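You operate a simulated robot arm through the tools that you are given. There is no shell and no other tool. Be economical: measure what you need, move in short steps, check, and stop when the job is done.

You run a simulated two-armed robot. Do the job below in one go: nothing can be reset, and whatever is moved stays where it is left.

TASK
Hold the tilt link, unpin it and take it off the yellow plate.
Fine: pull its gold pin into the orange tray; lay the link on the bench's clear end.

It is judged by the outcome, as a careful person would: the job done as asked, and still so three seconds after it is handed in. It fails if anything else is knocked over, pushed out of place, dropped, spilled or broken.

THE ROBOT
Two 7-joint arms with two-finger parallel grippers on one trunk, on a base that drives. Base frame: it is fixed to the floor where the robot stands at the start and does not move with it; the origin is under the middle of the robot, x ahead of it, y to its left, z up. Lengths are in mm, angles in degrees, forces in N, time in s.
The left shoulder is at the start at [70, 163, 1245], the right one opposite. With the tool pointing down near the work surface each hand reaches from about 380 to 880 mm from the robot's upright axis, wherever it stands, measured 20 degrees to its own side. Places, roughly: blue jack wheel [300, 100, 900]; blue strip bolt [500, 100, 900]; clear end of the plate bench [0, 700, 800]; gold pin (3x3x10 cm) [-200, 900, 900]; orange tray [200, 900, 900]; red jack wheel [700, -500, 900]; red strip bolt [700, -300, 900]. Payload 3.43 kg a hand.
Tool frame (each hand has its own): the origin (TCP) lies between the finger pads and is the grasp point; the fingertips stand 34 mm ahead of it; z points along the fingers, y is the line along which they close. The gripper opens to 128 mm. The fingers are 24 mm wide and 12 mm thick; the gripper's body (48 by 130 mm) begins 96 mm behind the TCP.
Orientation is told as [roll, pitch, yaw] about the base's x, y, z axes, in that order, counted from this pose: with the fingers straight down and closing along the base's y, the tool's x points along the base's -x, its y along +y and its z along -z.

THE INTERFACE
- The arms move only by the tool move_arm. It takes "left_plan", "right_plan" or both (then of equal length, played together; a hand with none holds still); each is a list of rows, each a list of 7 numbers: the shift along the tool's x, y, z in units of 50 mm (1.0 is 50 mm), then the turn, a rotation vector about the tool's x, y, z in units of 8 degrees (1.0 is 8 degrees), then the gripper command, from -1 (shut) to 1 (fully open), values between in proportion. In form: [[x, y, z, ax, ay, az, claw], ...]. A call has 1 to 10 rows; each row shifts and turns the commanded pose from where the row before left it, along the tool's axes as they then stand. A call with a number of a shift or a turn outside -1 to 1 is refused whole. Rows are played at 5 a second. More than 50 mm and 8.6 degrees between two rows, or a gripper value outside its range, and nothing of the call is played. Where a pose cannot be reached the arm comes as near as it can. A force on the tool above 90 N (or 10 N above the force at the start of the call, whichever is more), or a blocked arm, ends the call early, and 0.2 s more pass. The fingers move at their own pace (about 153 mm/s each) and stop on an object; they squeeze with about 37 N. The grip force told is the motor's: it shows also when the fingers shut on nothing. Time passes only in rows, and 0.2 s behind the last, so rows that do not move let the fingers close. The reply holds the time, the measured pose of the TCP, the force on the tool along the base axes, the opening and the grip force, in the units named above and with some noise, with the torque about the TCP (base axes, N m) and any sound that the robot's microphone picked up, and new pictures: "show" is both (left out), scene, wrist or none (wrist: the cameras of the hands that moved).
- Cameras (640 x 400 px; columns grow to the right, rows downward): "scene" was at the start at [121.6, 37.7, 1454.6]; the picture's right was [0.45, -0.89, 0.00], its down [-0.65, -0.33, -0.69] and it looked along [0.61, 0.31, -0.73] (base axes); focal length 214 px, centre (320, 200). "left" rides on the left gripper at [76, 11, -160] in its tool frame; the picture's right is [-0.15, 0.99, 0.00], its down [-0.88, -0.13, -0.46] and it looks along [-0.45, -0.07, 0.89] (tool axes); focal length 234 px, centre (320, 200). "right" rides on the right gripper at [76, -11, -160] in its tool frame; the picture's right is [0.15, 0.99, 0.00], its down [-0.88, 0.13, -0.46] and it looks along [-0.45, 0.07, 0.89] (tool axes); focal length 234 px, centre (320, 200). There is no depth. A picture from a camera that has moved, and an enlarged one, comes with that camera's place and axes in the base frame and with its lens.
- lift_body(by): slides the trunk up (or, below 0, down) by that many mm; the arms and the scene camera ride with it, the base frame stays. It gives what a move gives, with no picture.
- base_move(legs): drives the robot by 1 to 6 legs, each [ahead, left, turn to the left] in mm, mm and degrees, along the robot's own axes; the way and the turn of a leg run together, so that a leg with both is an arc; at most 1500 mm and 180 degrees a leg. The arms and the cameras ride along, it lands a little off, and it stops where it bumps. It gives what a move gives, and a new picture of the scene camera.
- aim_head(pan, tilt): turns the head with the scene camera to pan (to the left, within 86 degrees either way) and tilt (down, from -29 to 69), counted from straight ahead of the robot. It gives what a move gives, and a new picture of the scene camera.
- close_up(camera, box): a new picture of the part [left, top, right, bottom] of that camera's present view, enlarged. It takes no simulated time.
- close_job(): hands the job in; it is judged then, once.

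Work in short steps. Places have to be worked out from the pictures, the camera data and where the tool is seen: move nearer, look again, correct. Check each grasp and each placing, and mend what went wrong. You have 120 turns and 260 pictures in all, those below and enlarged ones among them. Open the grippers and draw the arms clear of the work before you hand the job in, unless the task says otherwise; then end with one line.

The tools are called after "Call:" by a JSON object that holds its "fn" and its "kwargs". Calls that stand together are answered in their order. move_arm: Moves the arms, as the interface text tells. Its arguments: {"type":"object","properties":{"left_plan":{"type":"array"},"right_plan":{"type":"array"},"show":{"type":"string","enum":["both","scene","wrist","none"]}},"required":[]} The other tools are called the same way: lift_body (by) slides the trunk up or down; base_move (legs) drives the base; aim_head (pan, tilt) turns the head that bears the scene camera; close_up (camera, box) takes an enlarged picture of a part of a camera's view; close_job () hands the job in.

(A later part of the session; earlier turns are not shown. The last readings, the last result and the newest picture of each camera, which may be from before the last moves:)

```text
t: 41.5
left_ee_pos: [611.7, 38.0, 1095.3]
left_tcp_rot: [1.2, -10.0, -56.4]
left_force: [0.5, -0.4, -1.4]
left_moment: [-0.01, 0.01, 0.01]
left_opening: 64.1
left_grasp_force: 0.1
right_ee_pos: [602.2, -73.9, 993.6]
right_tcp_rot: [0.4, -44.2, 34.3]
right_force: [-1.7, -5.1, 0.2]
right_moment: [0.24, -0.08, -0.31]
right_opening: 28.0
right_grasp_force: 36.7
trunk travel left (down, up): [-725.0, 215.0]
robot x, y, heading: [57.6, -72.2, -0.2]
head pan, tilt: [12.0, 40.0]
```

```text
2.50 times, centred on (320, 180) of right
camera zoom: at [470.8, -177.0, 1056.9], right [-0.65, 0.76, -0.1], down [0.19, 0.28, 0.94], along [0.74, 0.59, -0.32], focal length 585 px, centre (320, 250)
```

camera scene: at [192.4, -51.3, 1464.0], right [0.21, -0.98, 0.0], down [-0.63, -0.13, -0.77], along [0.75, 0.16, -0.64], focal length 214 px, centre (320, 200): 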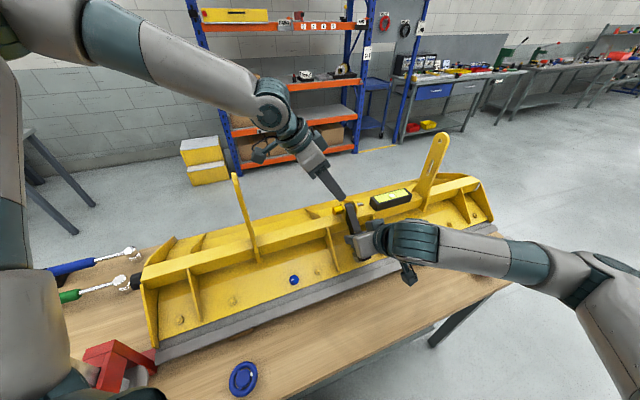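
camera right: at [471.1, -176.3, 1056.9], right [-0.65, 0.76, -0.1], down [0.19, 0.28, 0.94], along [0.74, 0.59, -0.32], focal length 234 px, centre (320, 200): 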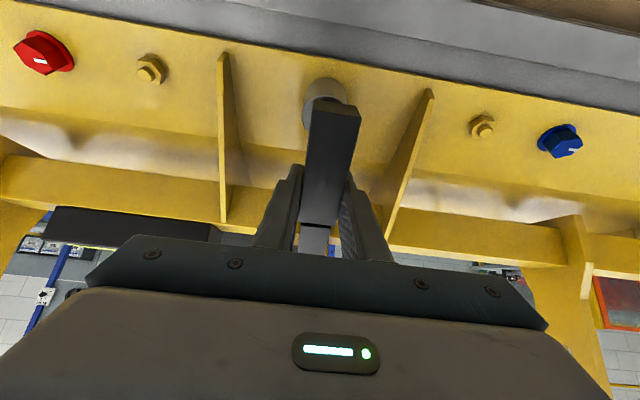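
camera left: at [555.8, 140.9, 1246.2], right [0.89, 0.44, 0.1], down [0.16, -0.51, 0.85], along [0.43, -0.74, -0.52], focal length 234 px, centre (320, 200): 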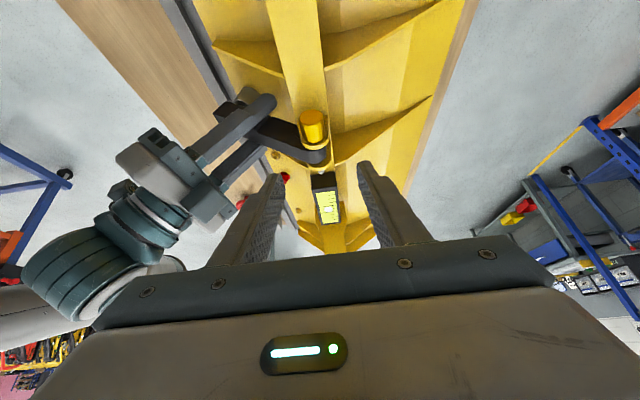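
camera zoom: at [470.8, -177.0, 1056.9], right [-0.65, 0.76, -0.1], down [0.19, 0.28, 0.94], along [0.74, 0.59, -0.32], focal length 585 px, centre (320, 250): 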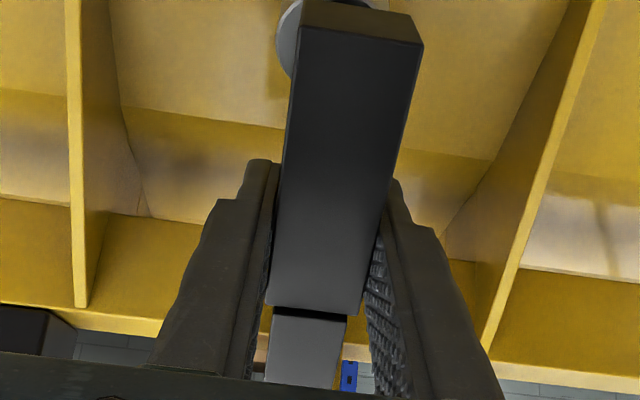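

The pin hangs ~9 mm lower at the head now and lies mid-way between the fingers. I go down deeper (TCP z ≈1067) and 9 mm inward, checking before closing.

Call:
{"fn": "move_arm", "kwargs": {"left_plan": [[-0.05, 0.03, 0.29, 0, 0, 0, 0.0], [-0.03, 0.03, 0.27, 0, 0, 0, 0.0], [0, 0, 0, 0, 0, 0, 0.0]], "show": "none"}}

Call:
{"fn": "close_up", "kwargs": {"camera": "scene", "box": [280, 160, 380, 220]}}

Call:
{"fn": "close_up", "kwargs": {"camera": "left", "box": [220, 100, 420, 260]}}

```text
t: 42.3
left_ee_pos: [618.1, 37.8, 1069.7]
left_tcp_rot: [1.2, -10.2, -56.6]
left_force: [0.3, -0.3, 0.4]
left_moment: [0.02, 0.02, 0.0]
left_opening: 63.8
left_grasp_force: 0.1
left hand out of reach, approached as far as the arm can: row 2
right_ee_pos: [602.1, -72.5, 994.4]
right_tcp_rot: [0.3, -44.3, 34.2]
right_force: [-2.1, -4.2, 0.1]
right_moment: [0.21, -0.06, -0.34]
right_opening: 27.8
right_grasp_force: 37.2
trunk travel left (down, up): [-725.0, 215.0]
robot x, y, heading: [59.1, -71.7, -0.0]
head pan, tilt: [12.0, 40.0]
```

```text
6.40 times, centred on (330, 190) of scene
camera zoom: at [192.3, -52.0, 1464.0], right [0.21, -0.98, 0.0], down [-0.63, -0.13, -0.77], along [0.75, 0.16, -0.64], focal length 1373 px, centre (256, 264)
```

zoom: 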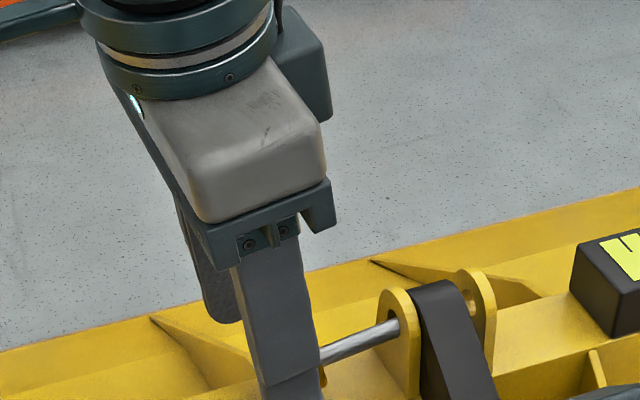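

```text
2.50 times, centred on (320, 180) of left
camera zoom: at [567.7, 128.2, 1213.0], right [0.9, 0.43, 0.05], down [0.32, -0.73, 0.6], along [0.29, -0.53, -0.8], focal length 585 px, centre (320, 250)
```

zoom: 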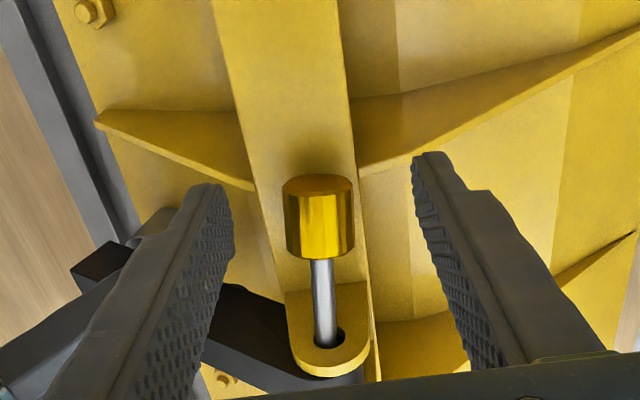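

The head lies well between the pads with the tips now lower than its axis. Closing.

Call:
{"fn": "move_arm", "kwargs": {"left_plan": [[0, 0, 0, 0, 0, 0, -0.3], [0, 0, 0, 0, 0, 0, -0.6], [0, 0, 0, 0, 0, 0, -1], [0, 0, 0, 0, 0, 0, -1]], "show": "none"}}

Call:
{"fn": "close_up", "kwargs": {"camera": "left", "box": [220, 100, 420, 260]}}

```text
t: 43.3
left_ee_pos: [618.1, 37.8, 1070.6]
left_tcp_rot: [1.2, -10.3, -56.6]
left_force: [-17.2, 2.9, 28.3]
left_moment: [-0.65, 0.3, -0.75]
left_opening: 20.2
left_grasp_force: 35.9
right_ee_pos: [602.0, -72.4, 996.1]
right_tcp_rot: [0.2, -44.2, 34.1]
right_force: [9.3, 0.0, -1.7]
right_moment: [-0.12, 0.62, -0.52]
right_opening: 28.0
right_grasp_force: 36.8
trunk travel left (down, up): [-725.0, 215.0]
robot x, y, heading: [57.0, -69.9, -0.1]
head pan, tilt: [12.0, 40.0]
```

```text
2.50 times, centred on (320, 180) of left
camera zoom: at [566.9, 128.5, 1214.3], right [0.9, 0.43, 0.05], down [0.32, -0.73, 0.6], along [0.29, -0.53, -0.8], focal length 585 px, centre (320, 250)
```

zoom: 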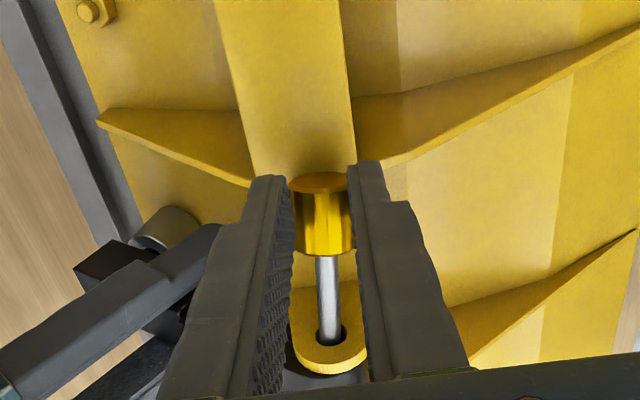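

The grip is on the head's upper chord (20 mm), so the axis is ~7 mm below the tips. I open, go 13 mm lower and regrip.

Call:
{"fn": "move_arm", "kwargs": {"left_plan": [[0, 0, 0, 0, 0, 0, -0.2], [0, 0, 0, 0, 0, 0, -0.1], [0, -0.06, 0.13, 0, 0, 0, -0.1], [0, 0, 0.13, 0, 0, 0, -0.1], [0, 0, 0, 0, 0, 0, -0.1]], "show": "none"}}

Call:
{"fn": "close_up", "kwargs": {"camera": "left", "box": [220, 100, 420, 260]}}

```text
t: 44.5
left_ee_pos: [616.7, 40.8, 1057.9]
left_tcp_rot: [1.1, -10.1, -56.5]
left_force: [0.8, 0.5, 0.1]
left_moment: [0.03, -0.01, -0.03]
left_opening: 57.2
left_grasp_force: 0.0
left hand out of reach, approached as far as the arm can: row 3
right_ee_pos: [602.6, -73.4, 995.1]
right_tcp_rot: [0.2, -44.2, 34.1]
right_force: [-0.1, -4.8, -0.4]
right_moment: [0.24, -0.12, -0.34]
right_opening: 28.0
right_grasp_force: 36.5
trunk travel left (down, up): [-725.0, 215.0]
robot x, y, heading: [56.7, -72.2, -0.2]
head pan, tilt: [12.0, 40.0]
```

```text
2.50 times, centred on (320, 180) of left
camera zoom: at [564.7, 130.3, 1202.3], right [0.9, 0.43, 0.05], down [0.32, -0.73, 0.6], along [0.29, -0.53, -0.8], focal length 585 px, centre (320, 250)
```

zoom: 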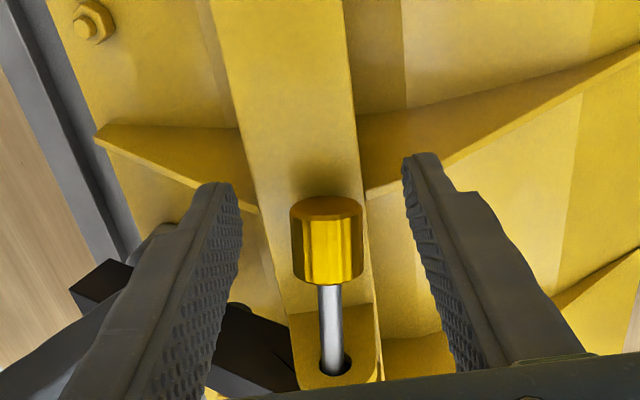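

Depth is now good; the pads cover about half the head, so I tilt 6° more to bring the tips inward a few mm, then close.

Call:
{"fn": "move_arm", "kwargs": {"left_plan": [[0, 0, 0, 0, -0.8, 0, -0.1], [-0.06, 0, 0, 0, 0, 0, -0.1], [0, 0, 0, 0, 0, 0, -0.4], [0, 0, 0, 0, 0, 0, -0.7], [0, 0, 0, 0, 0, 0, -1], [0, 0, 0, 0, 0, 0, -1]], "show": "none"}}

Call:
{"fn": "close_up", "kwargs": {"camera": "left", "box": [220, 100, 420, 260]}}

Call:
{"fn": "close_up", "kwargs": {"camera": "scene", "box": [220, 140, 380, 240]}}

```text
t: 45.9
left_ee_pos: [617.0, 35.6, 1058.8]
left_tcp_rot: [1.2, -16.4, -56.6]
left_force: [-7.6, -3.5, -0.7]
left_moment: [0.15, 0.13, -0.78]
left_opening: 25.7
left_grasp_force: 36.9
right_ee_pos: [602.0, -74.3, 995.0]
right_tcp_rot: [0.2, -44.4, 34.2]
right_force: [7.0, 1.6, -0.7]
right_moment: [0.0, 0.24, -0.19]
right_opening: 27.9
right_grasp_force: 37.0
trunk travel left (down, up): [-725.0, 215.0]
robot x, y, heading: [65.4, -71.1, 0.1]
head pan, tilt: [12.0, 40.0]
```

```text
2.50 times, centred on (320, 180) of left
camera zoom: at [558.2, 138.4, 1190.0], right [0.9, 0.43, 0.06], down [0.28, -0.68, 0.68], along [0.34, -0.6, -0.73], focal length 585 px, centre (320, 250)
```

zoom: 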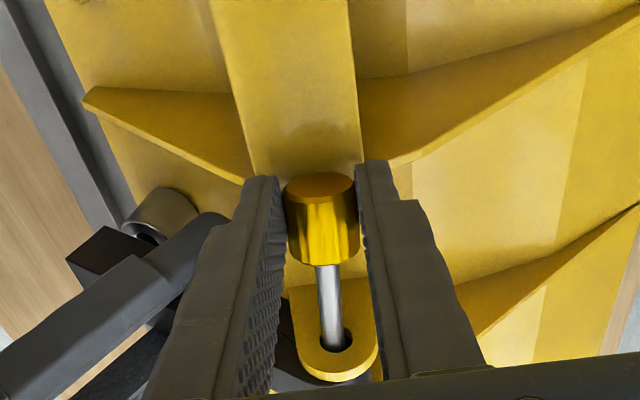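

```text
4.00 times, centred on (300, 190) of scene
camera zoom: at [192.3, -51.7, 1464.0], right [0.21, -0.98, 0.0], down [-0.63, -0.13, -0.77], along [0.75, 0.16, -0.64], focal length 858 px, centre (400, 240)
```

zoom: 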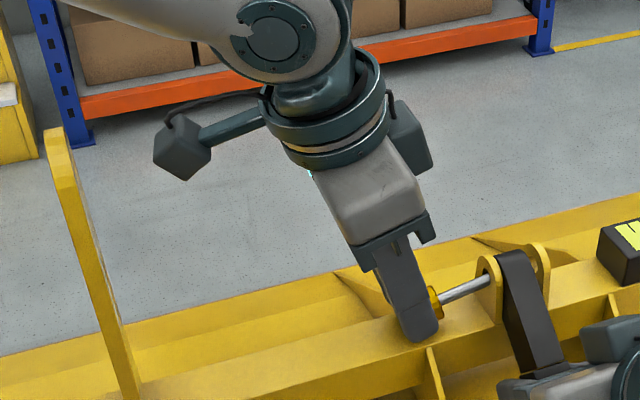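

Firm grip now (25.7 mm, whole head). I pull 40 mm along the pin, easing it level as it comes.

Call:
{"fn": "move_arm", "kwargs": {"left_plan": [[0, -0.03, 0, 0, 0, 0, -1], [0.157, 0, -0.033, 0, 0.12, 0, -1], [0.157, 0, -0.033, 0, 0.12, 0, -1], [0.157, 0, -0.03, 0, 0.12, 0, -1], [0, 0, 0, 0, 0, 0, -1]], "show": "none"}}

Call:
{"fn": "close_up", "kwargs": {"camera": "left", "box": [220, 100, 420, 260]}}

Call:
{"fn": "close_up", "kwargs": {"camera": "scene", "box": [220, 140, 380, 240]}}

```text
t: 47.1
left_ee_pos: [603.9, 54.7, 1057.9]
left_tcp_rot: [1.5, -13.6, -56.6]
left_force: [0.6, -1.1, 9.6]
left_moment: [0.05, -0.04, -0.32]
left_opening: 24.4
left_grasp_force: 37.3
right_ee_pos: [602.3, -73.2, 994.4]
right_tcp_rot: [0.2, -44.2, 34.2]
right_force: [3.5, -1.8, 0.2]
right_moment: [0.04, 0.1, -0.25]
right_opening: 28.0
right_grasp_force: 36.7
trunk travel left (down, up): [-725.0, 215.0]
robot x, y, heading: [60.0, -70.9, -0.1]
head pan, tilt: [12.0, 40.0]
```

```text
2.50 times, centred on (320, 180) of left
camera zoom: at [548.4, 152.0, 1195.5], right [0.9, 0.43, 0.06], down [0.29, -0.7, 0.65], along [0.32, -0.57, -0.76], focal length 585 px, centre (320, 250)
```

zoom: 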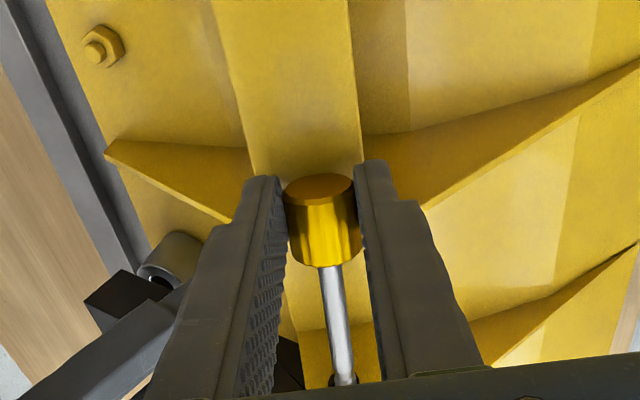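

```text
4.00 times, centred on (300, 190) of scene
camera zoom: at [192.2, -52.0, 1464.2], right [0.21, -0.98, 0.0], down [-0.63, -0.13, -0.77], along [0.75, 0.16, -0.64], focal length 858 px, centre (400, 240)
```

zoom: 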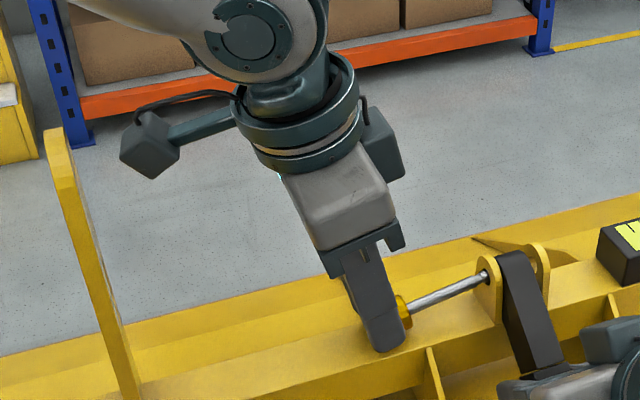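

About 55 mm is out, forces are low. I pull 24 mm more, easing the pin up and level.

Call:
{"fn": "move_arm", "kwargs": {"left_plan": [[0.151, 0, -0.057, 0, 0.3, 0, -1], [0.151, 0, -0.057, 0, 0.3, 0, -1], [0.151, 0, -0.057, 0, 0.3, 0, -1], [0, 0, 0, 0, 0, 0, -1]], "show": "none"}}

Call:
{"fn": "close_up", "kwargs": {"camera": "left", "box": [220, 100, 420, 260]}}

Call:
{"fn": "close_up", "kwargs": {"camera": "scene", "box": [220, 140, 380, 240]}}

```text
t: 48.1
left_ee_pos: [590.1, 74.8, 1061.7]
left_tcp_rot: [1.2, -6.3, -56.4]
left_force: [0.1, 0.8, -0.5]
left_moment: [0.03, 0.02, 0.02]
left_opening: 24.5
left_grasp_force: 37.3
right_ee_pos: [602.2, -72.9, 995.0]
right_tcp_rot: [0.2, -44.2, 34.2]
right_force: [-2.3, -5.4, -0.2]
right_moment: [0.16, -0.13, -0.25]
right_opening: 27.8
right_grasp_force: 36.2
trunk travel left (down, up): [-725.0, 215.0]
robot x, y, heading: [59.9, -70.6, 0.2]
head pan, tilt: [12.0, 40.0]
```

```text
2.50 times, centred on (320, 180) of left
camera zoom: at [544.0, 156.2, 1211.0], right [0.9, 0.43, 0.04], down [0.34, -0.77, 0.55], along [0.26, -0.48, -0.84], focal length 585 px, centre (320, 250)
```

zoom: 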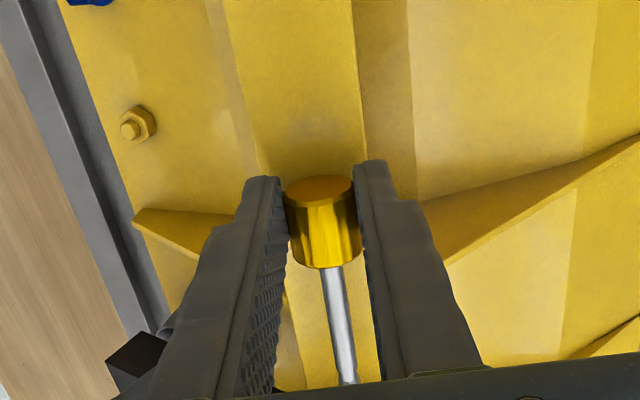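

```text
4.00 times, centred on (300, 190) of scene
camera zoom: at [192.2, -52.0, 1464.0], right [0.21, -0.98, 0.0], down [-0.63, -0.13, -0.77], along [0.75, 0.16, -0.64], focal length 858 px, centre (400, 240)
```

zoom: 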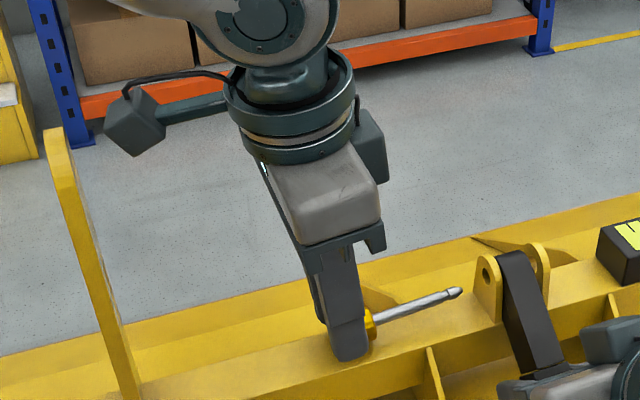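

The pin is free. I lift the left hand with it straight up above the tall arm's height.

Call:
{"fn": "move_arm", "kwargs": {"left_plan": [[-0.1, 0, -0.8, 0, 0, 0, -1], [-0.1, 0, -0.8, 0, 0, 0, -1], [-0.1, 0, -0.8, 0, 0, 0, -1], [-0.1, 0, -0.8, 0, 0, 0, -1], [-0.1, 0, -0.8, 0, 0, 0, -1], [0, 0, 0, 0, 0, 0, -1]]}}

Call:
{"fn": "close_up", "kwargs": {"camera": "scene", "box": [280, 170, 440, 290]}}

Call:
{"fn": "close_up", "kwargs": {"camera": "left", "box": [160, 60, 480, 260]}}

```text
t: 49.5
left_ee_pos: [588.1, 70.0, 1262.7]
left_tcp_rot: [1.3, -6.4, -56.5]
left_force: [0.5, -0.4, -1.2]
left_moment: [-0.01, 0.0, 0.02]
left_opening: 24.2
left_grasp_force: 36.7
right_ee_pos: [601.7, -73.2, 993.0]
right_tcp_rot: [0.3, -44.2, 34.2]
right_force: [-2.5, -4.4, -0.1]
right_moment: [0.18, -0.07, -0.23]
right_opening: 27.9
right_grasp_force: 37.0
trunk travel left (down, up): [-725.0, 215.0]
robot x, y, heading: [59.2, -67.7, 0.1]
head pan, tilt: [12.0, 40.0]
camera scene: at [192.4, -52.0, 1464.0], right [0.21, -0.98, 0.0], down [-0.63, -0.13, -0.77], along [0.75, 0.16, -0.64], focal length 214 px, centre (320, 200)
camera left: at [542.4, 151.5, 1412.5], right [0.9, 0.43, 0.04], down [0.34, -0.76, 0.55], along [0.26, -0.48, -0.84], focal length 234 px, centre (320, 200)
```

scene: 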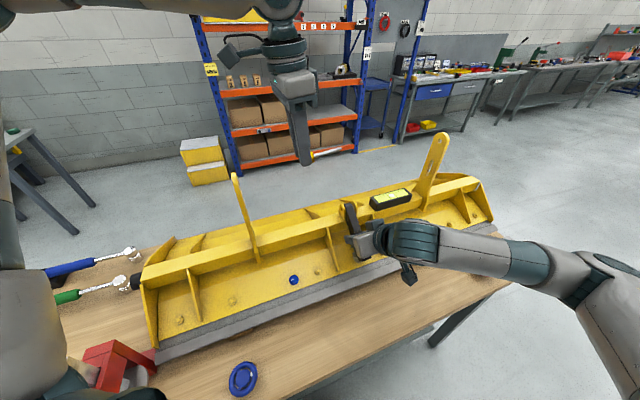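
left: 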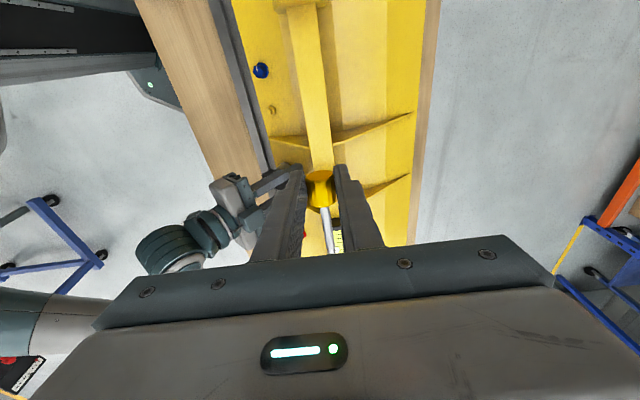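

```text
3.33 times, centred on (360, 230) of scene
camera zoom: at [192.4, -52.0, 1464.0], right [0.21, -0.98, 0.0], down [-0.63, -0.13, -0.77], along [0.75, 0.16, -0.64], focal length 715 px, centre (187, 100)
```

zoom: 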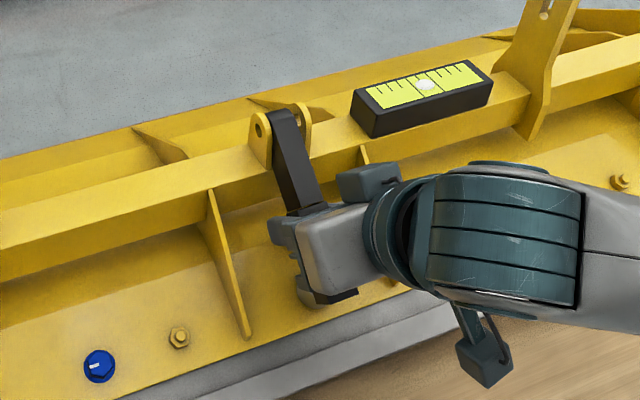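

```text
2.00 times, centred on (320, 160) of left
camera zoom: at [542.4, 151.5, 1412.5], right [0.9, 0.43, 0.04], down [0.34, -0.76, 0.55], along [0.26, -0.48, -0.84], focal length 468 px, centre (320, 280)
```

zoom: 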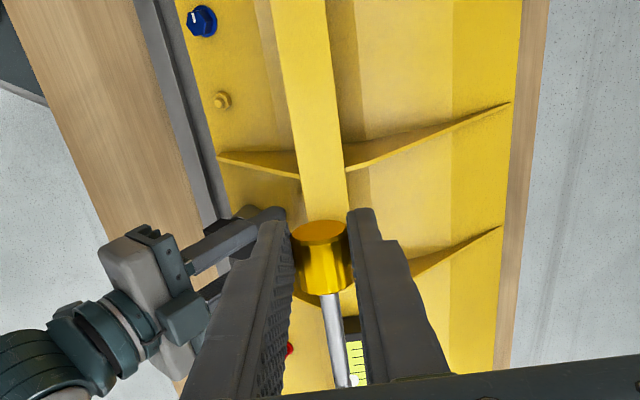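

The pin is held safely aloft. Now the right hand draws the link off, along its approach axis (up and towards the robot), 30 mm gently.

Call:
{"fn": "move_arm", "kwargs": {"right_plan": [[0, 0, -0.15, 0, 0, 0, -1], [0, 0, -0.15, 0, 0, 0, -1], [0, 0, -0.15, 0, 0, 0, -1], [0, 0, -0.15, 0, 0, 0, -1], [0, 0, 0, 0, 0, 0, -1]]}}

Call:
{"fn": "close_up", "kwargs": {"camera": "scene", "box": [280, 170, 440, 290]}}

```text
t: 50.7
left_ee_pos: [588.9, 70.5, 1261.6]
left_tcp_rot: [1.2, -6.5, -56.3]
left_force: [0.4, 0.7, -1.6]
left_moment: [0.01, 0.01, 0.0]
left_opening: 24.3
left_grasp_force: 37.0
right_ee_pos: [585.6, -84.1, 1014.8]
right_tcp_rot: [0.3, -44.2, 34.3]
right_force: [-0.9, 0.0, -4.2]
right_moment: [-0.03, 0.02, 0.0]
right_opening: 27.7
right_grasp_force: 37.0
trunk travel left (down, up): [-725.0, 215.0]
robot x, y, heading: [59.4, -71.1, -0.2]
head pan, tilt: [12.0, 40.0]
camera scene: at [192.9, -51.1, 1464.0], right [0.21, -0.98, 0.0], down [-0.63, -0.13, -0.77], along [0.75, 0.16, -0.64], focal length 214 px, centre (320, 200)
camera right: at [455.2, -187.6, 1078.0], right [-0.65, 0.76, -0.1], down [0.19, 0.28, 0.94], along [0.74, 0.59, -0.32], focal length 234 px, centre (320, 200)
```

scene: 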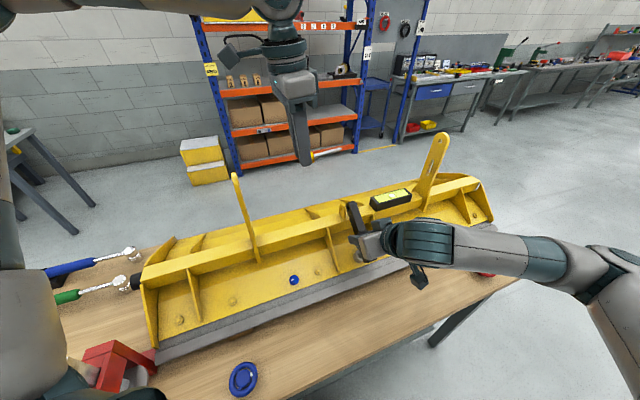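
right: 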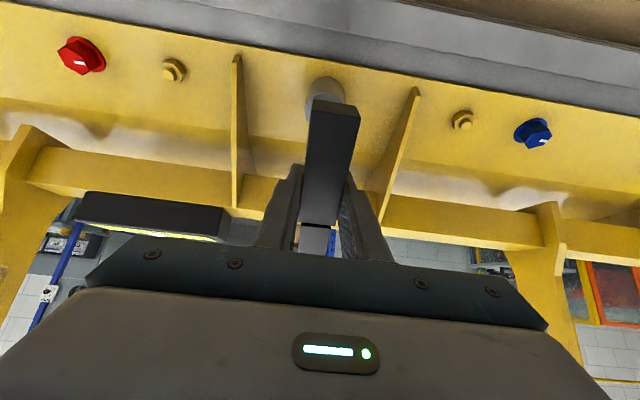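

```text
3.33 times, centred on (360, 230) of scene
camera zoom: at [192.9, -51.1, 1464.0], right [0.21, -0.98, 0.0], down [-0.63, -0.13, -0.77], along [0.75, 0.16, -0.64], focal length 715 px, centre (187, 100)
```

zoom: 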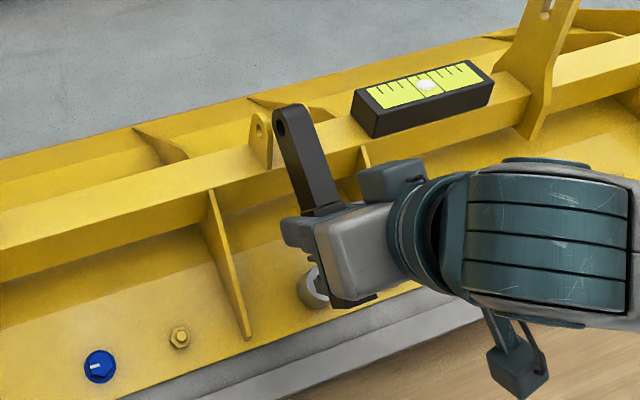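

The link is off (4 N of weight, no contact). I draw it further back and up, clear of the plate.

Call:
{"fn": "move_arm", "kwargs": {"right_plan": [[0, 0, -0.6, 0, 0, 0, -1], [-0.3, 0, -0.6, 0, 0, 0, -1], [-0.5, 0, -0.6, 0, 0, 0, -1], [-0.5, 0, -0.6, 0, 0, 0, -1], [-0.5, 0, -0.5, 0, 0, 0, -1], [0, 0, 0, 0, 0, 0, -1]]}}

```text
t: 52.1
left_ee_pos: [588.9, 69.9, 1261.0]
left_tcp_rot: [1.2, -6.2, -56.4]
left_force: [-0.4, -0.2, -0.2]
left_moment: [0.03, 0.02, 0.03]
left_opening: 24.5
left_grasp_force: 37.1
right_ee_pos: [555.7, -105.0, 1181.6]
right_tcp_rot: [0.3, -44.2, 34.2]
right_force: [-0.4, -0.4, -4.0]
right_moment: [0.0, 0.01, 0.03]
right_opening: 27.8
right_grasp_force: 37.0
trunk travel left (down, up): [-725.0, 215.0]
robot x, y, heading: [58.4, -68.8, 0.3]
head pan, tilt: [12.0, 40.0]
camera scene: at [193.3, -51.5, 1463.9], right [0.21, -0.98, 0.0], down [-0.63, -0.13, -0.77], along [0.75, 0.16, -0.64], focal length 214 px, centre (320, 200)
camera right: at [424.8, -208.4, 1244.4], right [-0.65, 0.76, -0.1], down [0.19, 0.28, 0.94], along [0.74, 0.59, -0.32], focal length 234 px, centre (320, 200)
```

scene: 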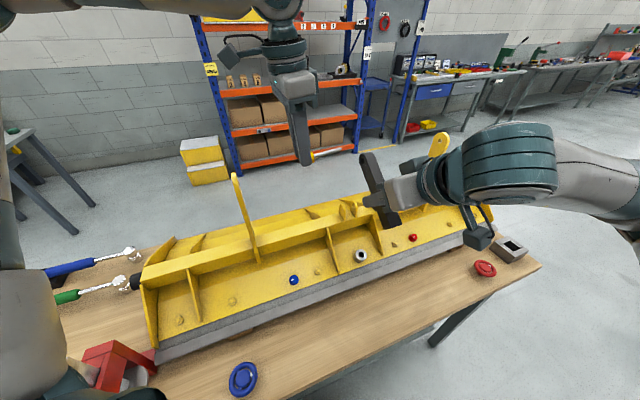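
right: 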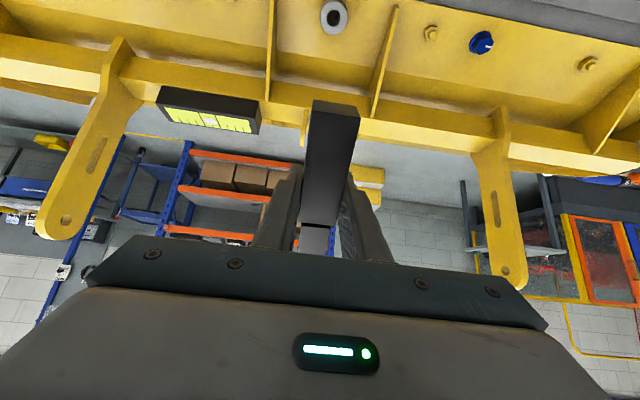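

Both parts are clear of the plate. I back the robot 300 mm, then turn 34° left to face the bench squarely.

Call:
{"fn": "base_move", "kwargs": {"legs": [[-300, 0, 0], [0, 0, 34]]}}

Call:
{"fn": "aim_head", "kwargs": {"pan": 45, "tilt": 35}}

```text
t: 55.7
left_ee_pos: [123.9, 339.7, 1261.7]
left_tcp_rot: [1.2, -6.3, -22.8]
left_force: [0.3, -0.5, -0.4]
left_moment: [0.02, 0.01, -0.02]
left_opening: 24.6
left_grasp_force: 37.2
right_ee_pos: [192.8, 175.8, 1180.9]
right_tcp_rot: [0.1, -44.2, 67.8]
right_force: [0.0, -0.7, -3.5]
right_moment: [-0.03, 0.06, 0.0]
right_opening: 27.8
right_grasp_force: 37.2
trunk travel left (down, up): [-725.0, 215.0]
robot x, y, heading: [-241.3, -72.1, 33.4]
head pan, tilt: [12.0, 40.0]
camera scene: at [-138.5, 19.7, 1464.0], right [0.71, -0.7, 0.0], down [-0.45, -0.46, -0.77], along [0.54, 0.55, -0.64], focal length 214 px, centre (320, 200)
```

scene: 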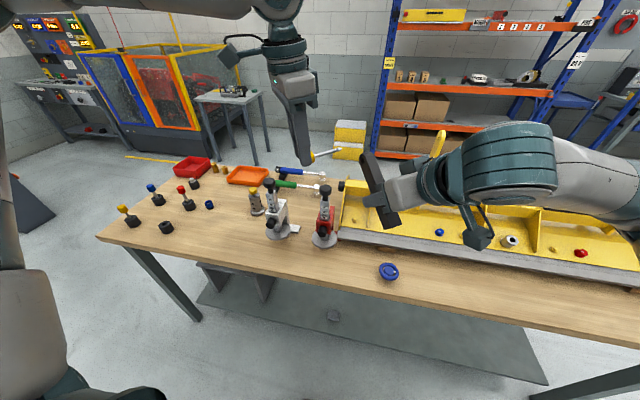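

```text
t: 56.7
left_ee_pos: [122.5, 339.6, 1261.9]
left_tcp_rot: [1.2, -6.4, -22.8]
left_force: [-0.9, 0.1, -0.8]
left_moment: [0.02, 0.0, 0.02]
left_opening: 24.3
left_grasp_force: 36.8
right_ee_pos: [190.9, 175.3, 1181.9]
right_tcp_rot: [0.1, -44.2, 67.8]
right_force: [0.1, 0.0, -3.4]
right_moment: [-0.03, 0.01, 0.0]
right_opening: 28.0
right_grasp_force: 36.7
trunk travel left (down, up): [-725.0, 215.0]
robot x, y, heading: [-238.4, -73.3, 33.4]
head pan, tilt: [45.0, 35.0]
camera scene: at [-180.6, 45.4, 1471.5], right [0.98, -0.2, 0.0], down [-0.11, -0.56, -0.82], along [0.16, 0.8, -0.57], focal length 214 px, centre (320, 200)
```

scene: 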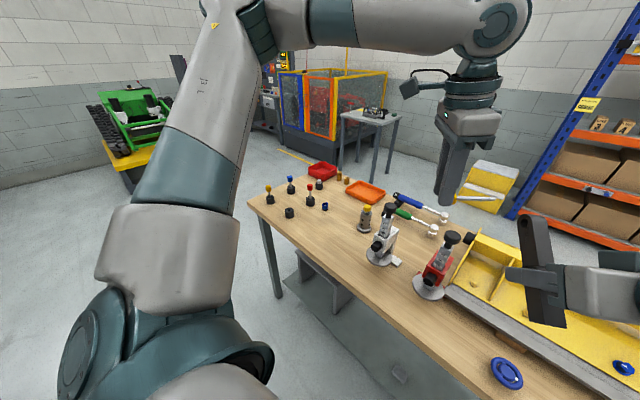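

The bench layout is clear: tray near [219, 888], its floor around z 880; the clear end is the front area near [0, 700]. I drive 330 left then 250 ahead so the tray is at the left hand's side.

Call:
{"fn": "base_move", "kwargs": {"legs": [[0, 330, 0], [250, 0, 0]]}}

Call:
{"fn": "aim_head", "kwargs": {"pan": 15, "tilt": 45}}

```text
t: 60.3
left_ee_pos: [150.2, 753.0, 1261.7]
left_tcp_rot: [1.3, -6.3, -23.1]
left_force: [-0.2, -0.1, -0.3]
left_moment: [0.02, 0.02, -0.03]
left_opening: 24.4
left_grasp_force: 37.3
right_ee_pos: [218.1, 586.0, 1181.1]
right_tcp_rot: [0.2, -44.2, 67.4]
right_force: [-0.3, 0.3, -3.0]
right_moment: [-0.02, -0.01, -0.02]
right_opening: 27.9
right_grasp_force: 37.2
trunk travel left (down, up): [-725.0, 215.0]
robot x, y, heading: [-214.4, 346.8, 33.3]
head pan, tilt: [45.0, 35.0]
camera scene: at [-155.1, 459.9, 1471.7], right [0.98, -0.2, 0.0], down [-0.12, -0.56, -0.82], along [0.17, 0.8, -0.57], focal length 214 px, centre (320, 200)
```

scene: 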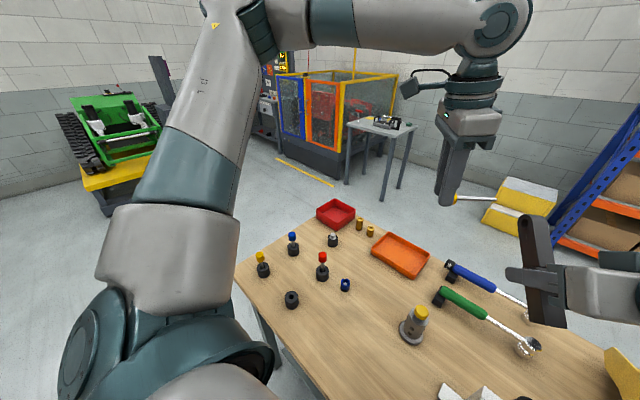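

```text
t: 61.3
left_ee_pos: [151.8, 753.6, 1262.4]
left_tcp_rot: [1.2, -6.4, -23.1]
left_force: [-0.9, 0.3, -1.2]
left_moment: [-0.02, -0.02, 0.0]
left_opening: 24.4
left_grasp_force: 36.6
right_ee_pos: [219.8, 588.0, 1181.8]
right_tcp_rot: [0.3, -44.2, 67.4]
right_force: [-1.0, -0.4, -3.3]
right_moment: [-0.07, 0.05, -0.03]
right_opening: 27.7
right_grasp_force: 37.6
trunk travel left (down, up): [-725.0, 215.0]
robot x, y, heading: [-215.7, 344.5, 33.5]
head pan, tilt: [15.0, 45.0]
camera scene: at [-118.4, 434.6, 1456.8], right [0.75, -0.67, 0.0], down [-0.47, -0.53, -0.71], along [0.47, 0.53, -0.71], focal length 214 px, centre (320, 200)
```

scene: 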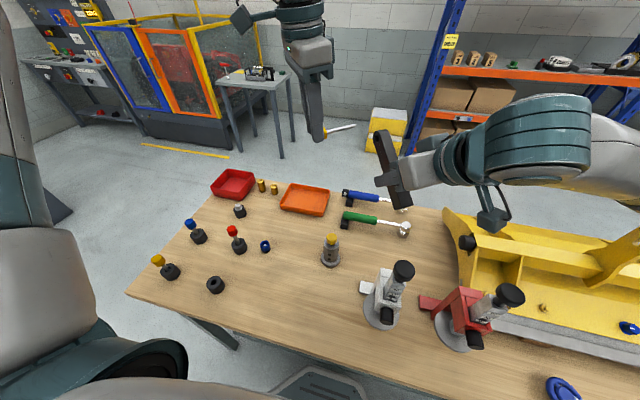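

The tray centre is about [223, 897]. I turn the left hand so the pin lies along the tray's long side, and move over it.

Call:
{"fn": "move_arm", "kwargs": {"left_plan": [[0, 0, 0, 0, 0, 1, -1], [0, 0, 0, 0, 0, 1, -1], [0, 0, 0, 0, 0, 1, -1], [0, 0, 0, 0, 0, 1, -1], [0.58, 0.7, 0.07, 0, 0, 0, -1], [0.58, 0.7, 0.07, 0, 0, 0, -1], [0.58, 0.7, 0.07, 0, 0, 0, -1], [0.58, 0.7, 0.07, 0, 0, 0, -1], [0, 0, 0, 0, 0, 0, -1]]}}

```text
t: 63.3
left_ee_pos: [202.7, 927.1, 1249.7]
left_tcp_rot: [4.6, -4.6, -55.4]
left_force: [-0.1, -0.1, -0.5]
left_moment: [0.0, -0.01, 0.0]
left_opening: 24.0
left_grasp_force: 36.8
right_ee_pos: [219.9, 587.0, 1182.1]
right_tcp_rot: [0.2, -44.2, 67.5]
right_force: [0.4, -0.9, -4.2]
right_moment: [-0.01, 0.01, 0.01]
right_opening: 28.0
right_grasp_force: 36.9
trunk travel left (down, up): [-725.0, 215.0]
robot x, y, heading: [-216.3, 345.5, 33.0]
head pan, tilt: [15.0, 45.0]
camera scene: at [-118.3, 434.0, 1456.8], right [0.75, -0.67, 0.0], down [-0.47, -0.53, -0.71], along [0.47, 0.53, -0.71], focal length 214 px, centre (320, 200)
camera left: at [150.1, 998.1, 1402.9], right [0.89, 0.45, 0.09], down [0.34, -0.79, 0.51], along [0.3, -0.43, -0.85], focal length 234 px, centre (320, 200)
```

scene: 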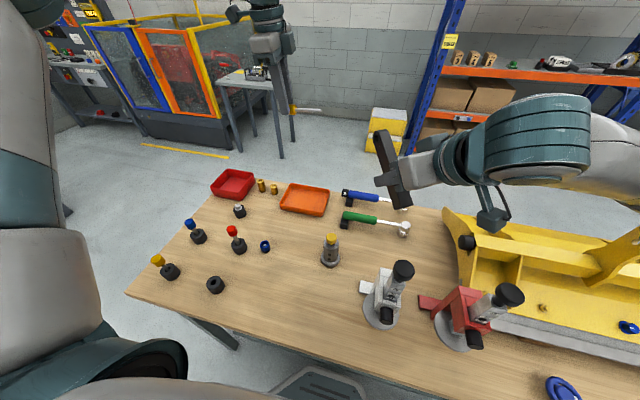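
left: 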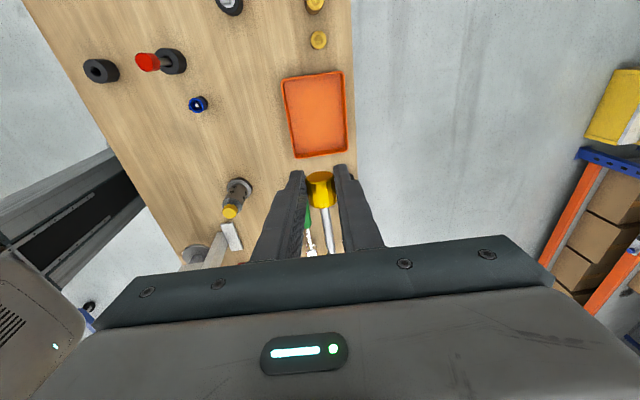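

From the two views the tray centre is about [235, 919], floor near z 865. I shift slightly and descend to about z 960.

Call:
{"fn": "move_arm", "kwargs": {"left_plan": [[0.03, 0.07, 0.95, 0, 0, 0, -1], [0.03, 0.07, 0.95, 0, 0, 0, -1], [0.03, 0.07, 0.95, 0, 0, 0, -1], [0.03, 0.07, 0.95, 0, 0, 0, -1], [0.03, 0.07, 0.95, 0, 0, 0, -1], [0.03, 0.07, 0.95, 0, 0, 0, -1], [0, 0, 0, 0, 0, 0, -1]]}}

Call:
{"fn": "close_up", "kwargs": {"camera": "scene", "box": [230, 130, 390, 250]}}

```text
t: 64.9
left_ee_pos: [212.4, 941.0, 979.2]
left_tcp_rot: [4.4, -4.8, -55.3]
left_force: [0.4, -0.4, -0.1]
left_moment: [0.04, 0.02, 0.0]
left_opening: 24.6
left_grasp_force: 36.8
left hand out of reach, approached as far as the arm can: row 5, 6
right_ee_pos: [219.5, 588.0, 1181.0]
right_tcp_rot: [0.2, -44.2, 67.3]
right_force: [1.1, -0.3, -3.6]
right_moment: [-0.05, 0.02, 0.02]
right_opening: 27.9
right_grasp_force: 37.1
trunk travel left (down, up): [-725.0, 215.0]
robot x, y, heading: [-214.9, 343.1, 33.3]
head pan, tilt: [15.0, 45.0]
camera scene: at [-117.2, 434.9, 1456.6], right [0.75, -0.67, 0.0], down [-0.47, -0.53, -0.71], along [0.47, 0.53, -0.71], focal length 214 px, centre (320, 200)
camera left: at [161.2, 1013.2, 1131.2], right [0.89, 0.45, 0.09], down [0.34, -0.79, 0.52], along [0.3, -0.43, -0.85], focal length 234 px, centre (320, 200)
```

scene: 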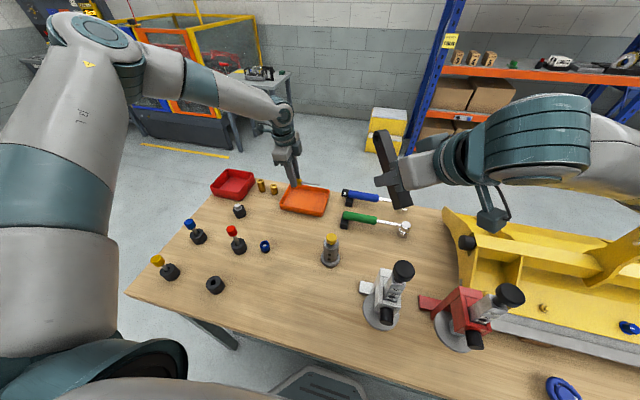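
left: 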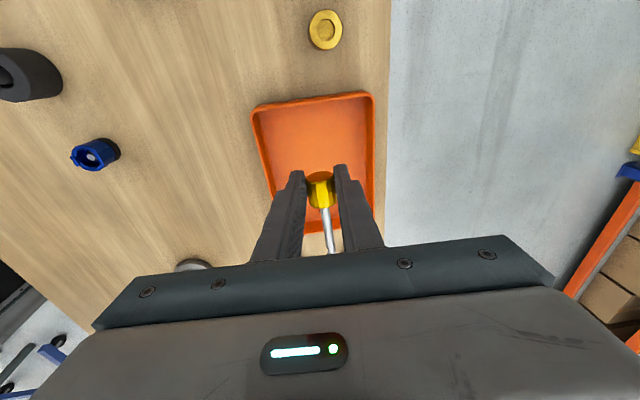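

```text
3.33 times, centred on (310, 190) of scene
camera zoom: at [-117.2, 434.9, 1456.6], right [0.75, -0.67, 0.0], down [-0.47, -0.53, -0.71], along [0.47, 0.53, -0.71], focal length 715 px, centre (353, 233)
```

zoom: 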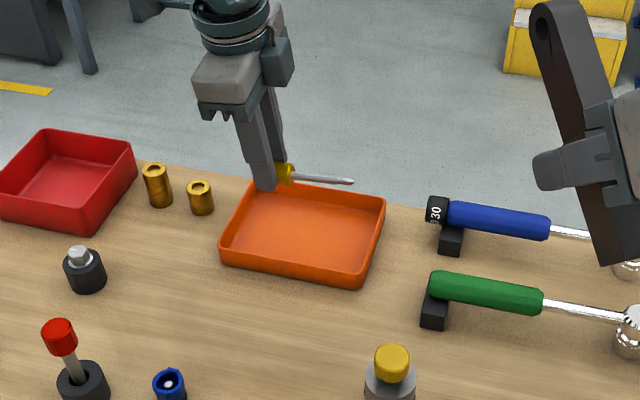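

The tray is centred near [226, 920]; the arm is at its downward reach, so I lower the trunk 70 mm (all hands stay well above things).

Call:
{"fn": "lift_body", "kwargs": {"by": -60}}

Call:
{"fn": "move_arm", "kwargs": {"left_plan": [[0.12, 0.0, 0.1, -0.25, 0, 0, -1], [0.12, 0.0, 0.1, -0.25, 0, 0, -1], [0, 0, 0, 0, 0, 0, -1]]}}

Call:
{"fn": "close_up", "kwargs": {"camera": "scene", "box": [230, 130, 390, 250]}}

```text
t: 65.9
left_ee_pos: [213.3, 940.9, 919.8]
left_tcp_rot: [4.5, -4.8, -55.3]
left_force: [0.1, 0.0, -0.7]
left_moment: [0.0, 0.03, 0.02]
left_opening: 24.5
left_grasp_force: 36.8
right_ee_pos: [219.4, 586.7, 1121.9]
right_tcp_rot: [0.2, -44.2, 67.5]
right_force: [-0.9, -0.8, -3.8]
right_moment: [-0.03, 0.01, 0.01]
right_opening: 27.7
right_grasp_force: 36.9
trunk travel left (down, up): [-665.0, 275.0]
robot x, y, heading: [-210.6, 342.9, 33.0]
head pan, tilt: [15.0, 45.0]
```

```text
t: 66.7
left_ee_pos: [207.6, 950.6, 909.2]
left_tcp_rot: [8.4, -4.9, -55.3]
left_force: [0.8, -0.1, -1.4]
left_moment: [0.01, 0.05, 0.01]
left_opening: 24.2
left_grasp_force: 37.1
right_ee_pos: [219.2, 587.6, 1120.6]
right_tcp_rot: [0.2, -44.3, 67.4]
right_force: [0.0, 0.0, -3.8]
right_moment: [-0.07, 0.0, 0.01]
right_opening: 27.9
right_grasp_force: 37.3
trunk travel left (down, up): [-665.0, 275.0]
robot x, y, heading: [-214.5, 341.9, 33.2]
head pan, tilt: [15.0, 45.0]
camera scene: at [-117.6, 434.7, 1396.7], right [0.75, -0.67, 0.0], down [-0.47, -0.53, -0.71], along [0.47, 0.53, -0.71], focal length 214 px, centre (320, 200)
camera left: at [146.2, 1016.5, 1060.6], right [0.88, 0.45, 0.16], down [0.32, -0.8, 0.5], along [0.35, -0.39, -0.85], focal length 234 px, centre (320, 200)
```

scene: 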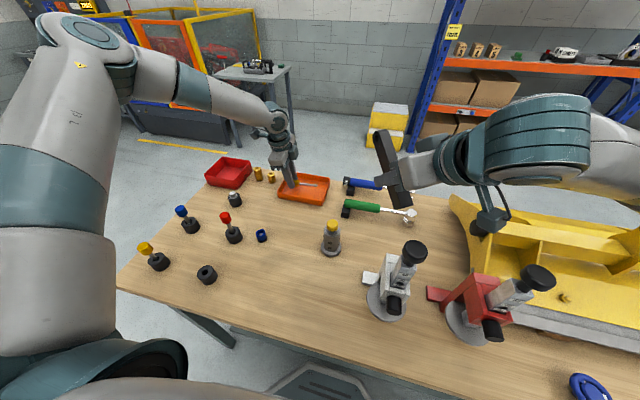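
left: 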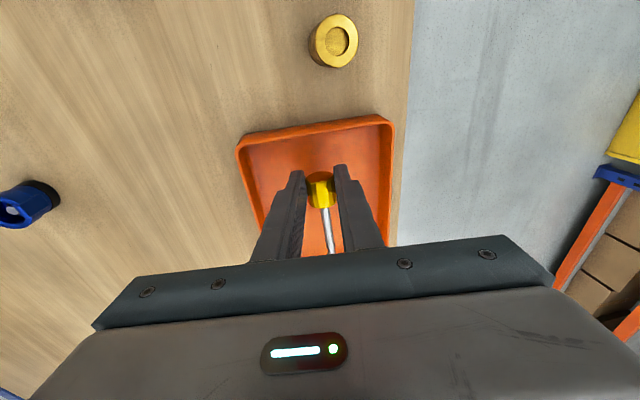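

```text
3.33 times, centred on (310, 190) of scene
camera zoom: at [-117.6, 434.7, 1396.7], right [0.75, -0.67, 0.0], down [-0.47, -0.53, -0.71], along [0.47, 0.53, -0.71], focal length 715 px, centre (353, 233)
```

zoom: 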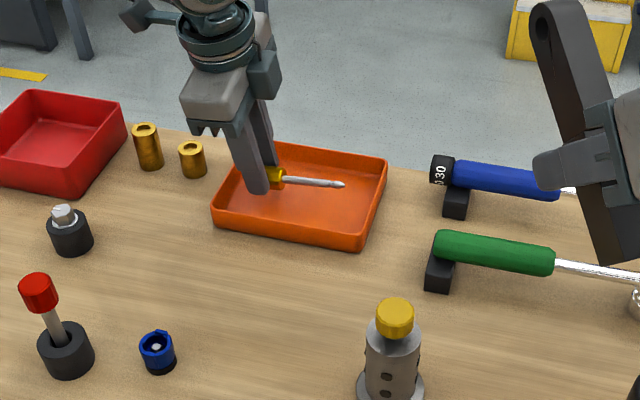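

The hand is inside the tray's outline. I lower gently in small steps until light contact or ~12 mm.

Call:
{"fn": "move_arm", "kwargs": {"left_plan": [[0, 0, 0.08, 0.3, 0, 0, -1], [0, 0, 0.08, 0.2, 0, 0, -1], [0, 0, 0.06, 0, 0, 0, -1], [0, 0, 0, 0, 0, 0, -1]], "show": "none"}}

Call:
{"fn": "close_up", "kwargs": {"camera": "scene", "box": [270, 150, 350, 220]}}

```text
t: 67.7
left_ee_pos: [203.3, 950.6, 901.7]
left_tcp_rot: [4.5, -4.8, -55.3]
left_force: [0.2, 0.3, -0.6]
left_moment: [0.0, -0.03, -0.02]
left_opening: 24.2
left_grasp_force: 36.2
left hand out of reach, approached as far as the arm can: row 2
right_ee_pos: [218.9, 588.1, 1120.1]
right_tcp_rot: [0.2, -44.2, 67.5]
right_force: [0.2, -0.2, -3.2]
right_moment: [-0.05, 0.02, 0.0]
right_opening: 28.0
right_grasp_force: 36.9
trunk travel left (down, up): [-665.0, 275.0]
robot x, y, heading: [-215.2, 344.2, 33.2]
head pan, tilt: [15.0, 45.0]
```

```text
5.71 times, centred on (310, 185) of scene
camera zoom: at [-117.7, 434.8, 1396.7], right [0.75, -0.67, 0.0], down [-0.47, -0.53, -0.71], along [0.47, 0.53, -0.71], focal length 1226 px, centre (377, 286)
```

zoom: 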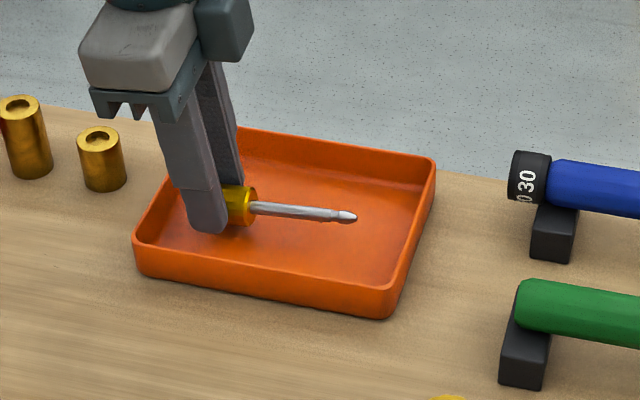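

Nearly on the floor of the tray; a little lower.

Call:
{"fn": "move_arm", "kwargs": {"left_plan": [[0, 0, 0.08, 0, 0, 0, -1], [0, 0, 0.08, 0, 0, 0, -1], [0, 0, 0, 0, 0, 0, -1]], "show": "none"}}

Call:
{"fn": "close_up", "kwargs": {"camera": "scene", "box": [270, 150, 350, 220]}}

```text
t: 68.5
left_ee_pos: [200.1, 950.5, 895.9]
left_tcp_rot: [4.5, -4.8, -55.3]
left_force: [-0.1, 0.3, 0.1]
left_moment: [0.05, -0.02, 0.0]
left_opening: 24.3
left_grasp_force: 36.8
left hand out of reach, approached as far as the arm can: row 1
right_ee_pos: [219.4, 587.3, 1121.6]
right_tcp_rot: [0.2, -44.2, 67.5]
right_force: [-0.9, -0.1, -3.5]
right_moment: [-0.07, 0.05, 0.01]
right_opening: 27.6
right_grasp_force: 36.6
trunk travel left (down, up): [-665.0, 275.0]
robot x, y, heading: [-214.0, 346.9, 33.2]
head pan, tilt: [15.0, 45.0]
```

```text
5.71 times, centred on (310, 185) of scene
camera zoom: at [-117.9, 434.8, 1396.7], right [0.75, -0.67, 0.0], down [-0.47, -0.53, -0.71], along [0.47, 0.53, -0.71], focal length 1226 px, centre (377, 286)
```

zoom: 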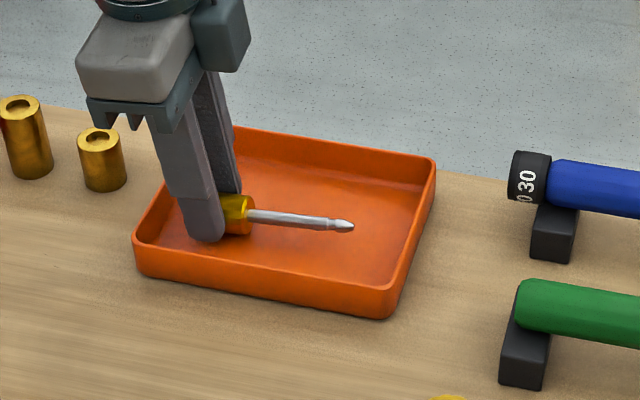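

Still no contact; I lower with the trunk in small amounts.

Call:
{"fn": "lift_body", "kwargs": {"by": -6}}

Call:
{"fn": "close_up", "kwargs": {"camera": "scene", "box": [270, 145, 350, 215]}}

```text
t: 69.0
left_ee_pos: [200.0, 950.4, 894.5]
left_tcp_rot: [5.0, -4.9, -55.3]
left_force: [1.1, 5.6, 25.0]
left_moment: [0.28, -0.1, 0.01]
left_opening: 24.7
left_grasp_force: 36.9
right_ee_pos: [218.7, 588.0, 1116.6]
right_tcp_rot: [0.2, -44.2, 67.5]
right_force: [0.1, -0.8, -3.3]
right_moment: [-0.01, 0.01, 0.03]
right_opening: 28.0
right_grasp_force: 37.2
trunk travel left (down, up): [-659.0, 281.0]
robot x, y, heading: [-212.9, 341.2, 32.9]
head pan, tilt: [15.0, 45.0]
```

```text
5.71 times, centred on (310, 180) of scene
camera zoom: at [-119.5, 433.0, 1391.4], right [0.75, -0.67, 0.0], down [-0.47, -0.53, -0.71], along [0.47, 0.53, -0.71], focal length 1226 px, centre (377, 314)
```

zoom: 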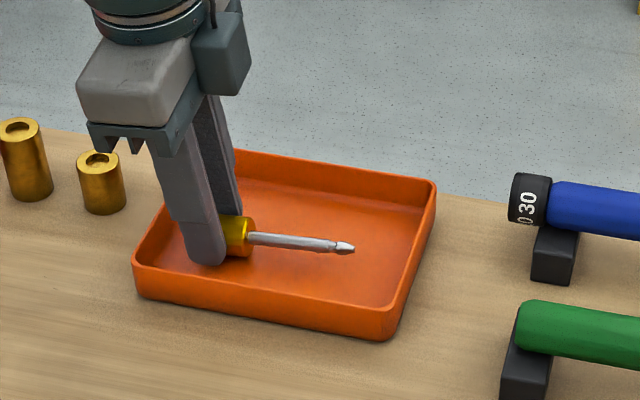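

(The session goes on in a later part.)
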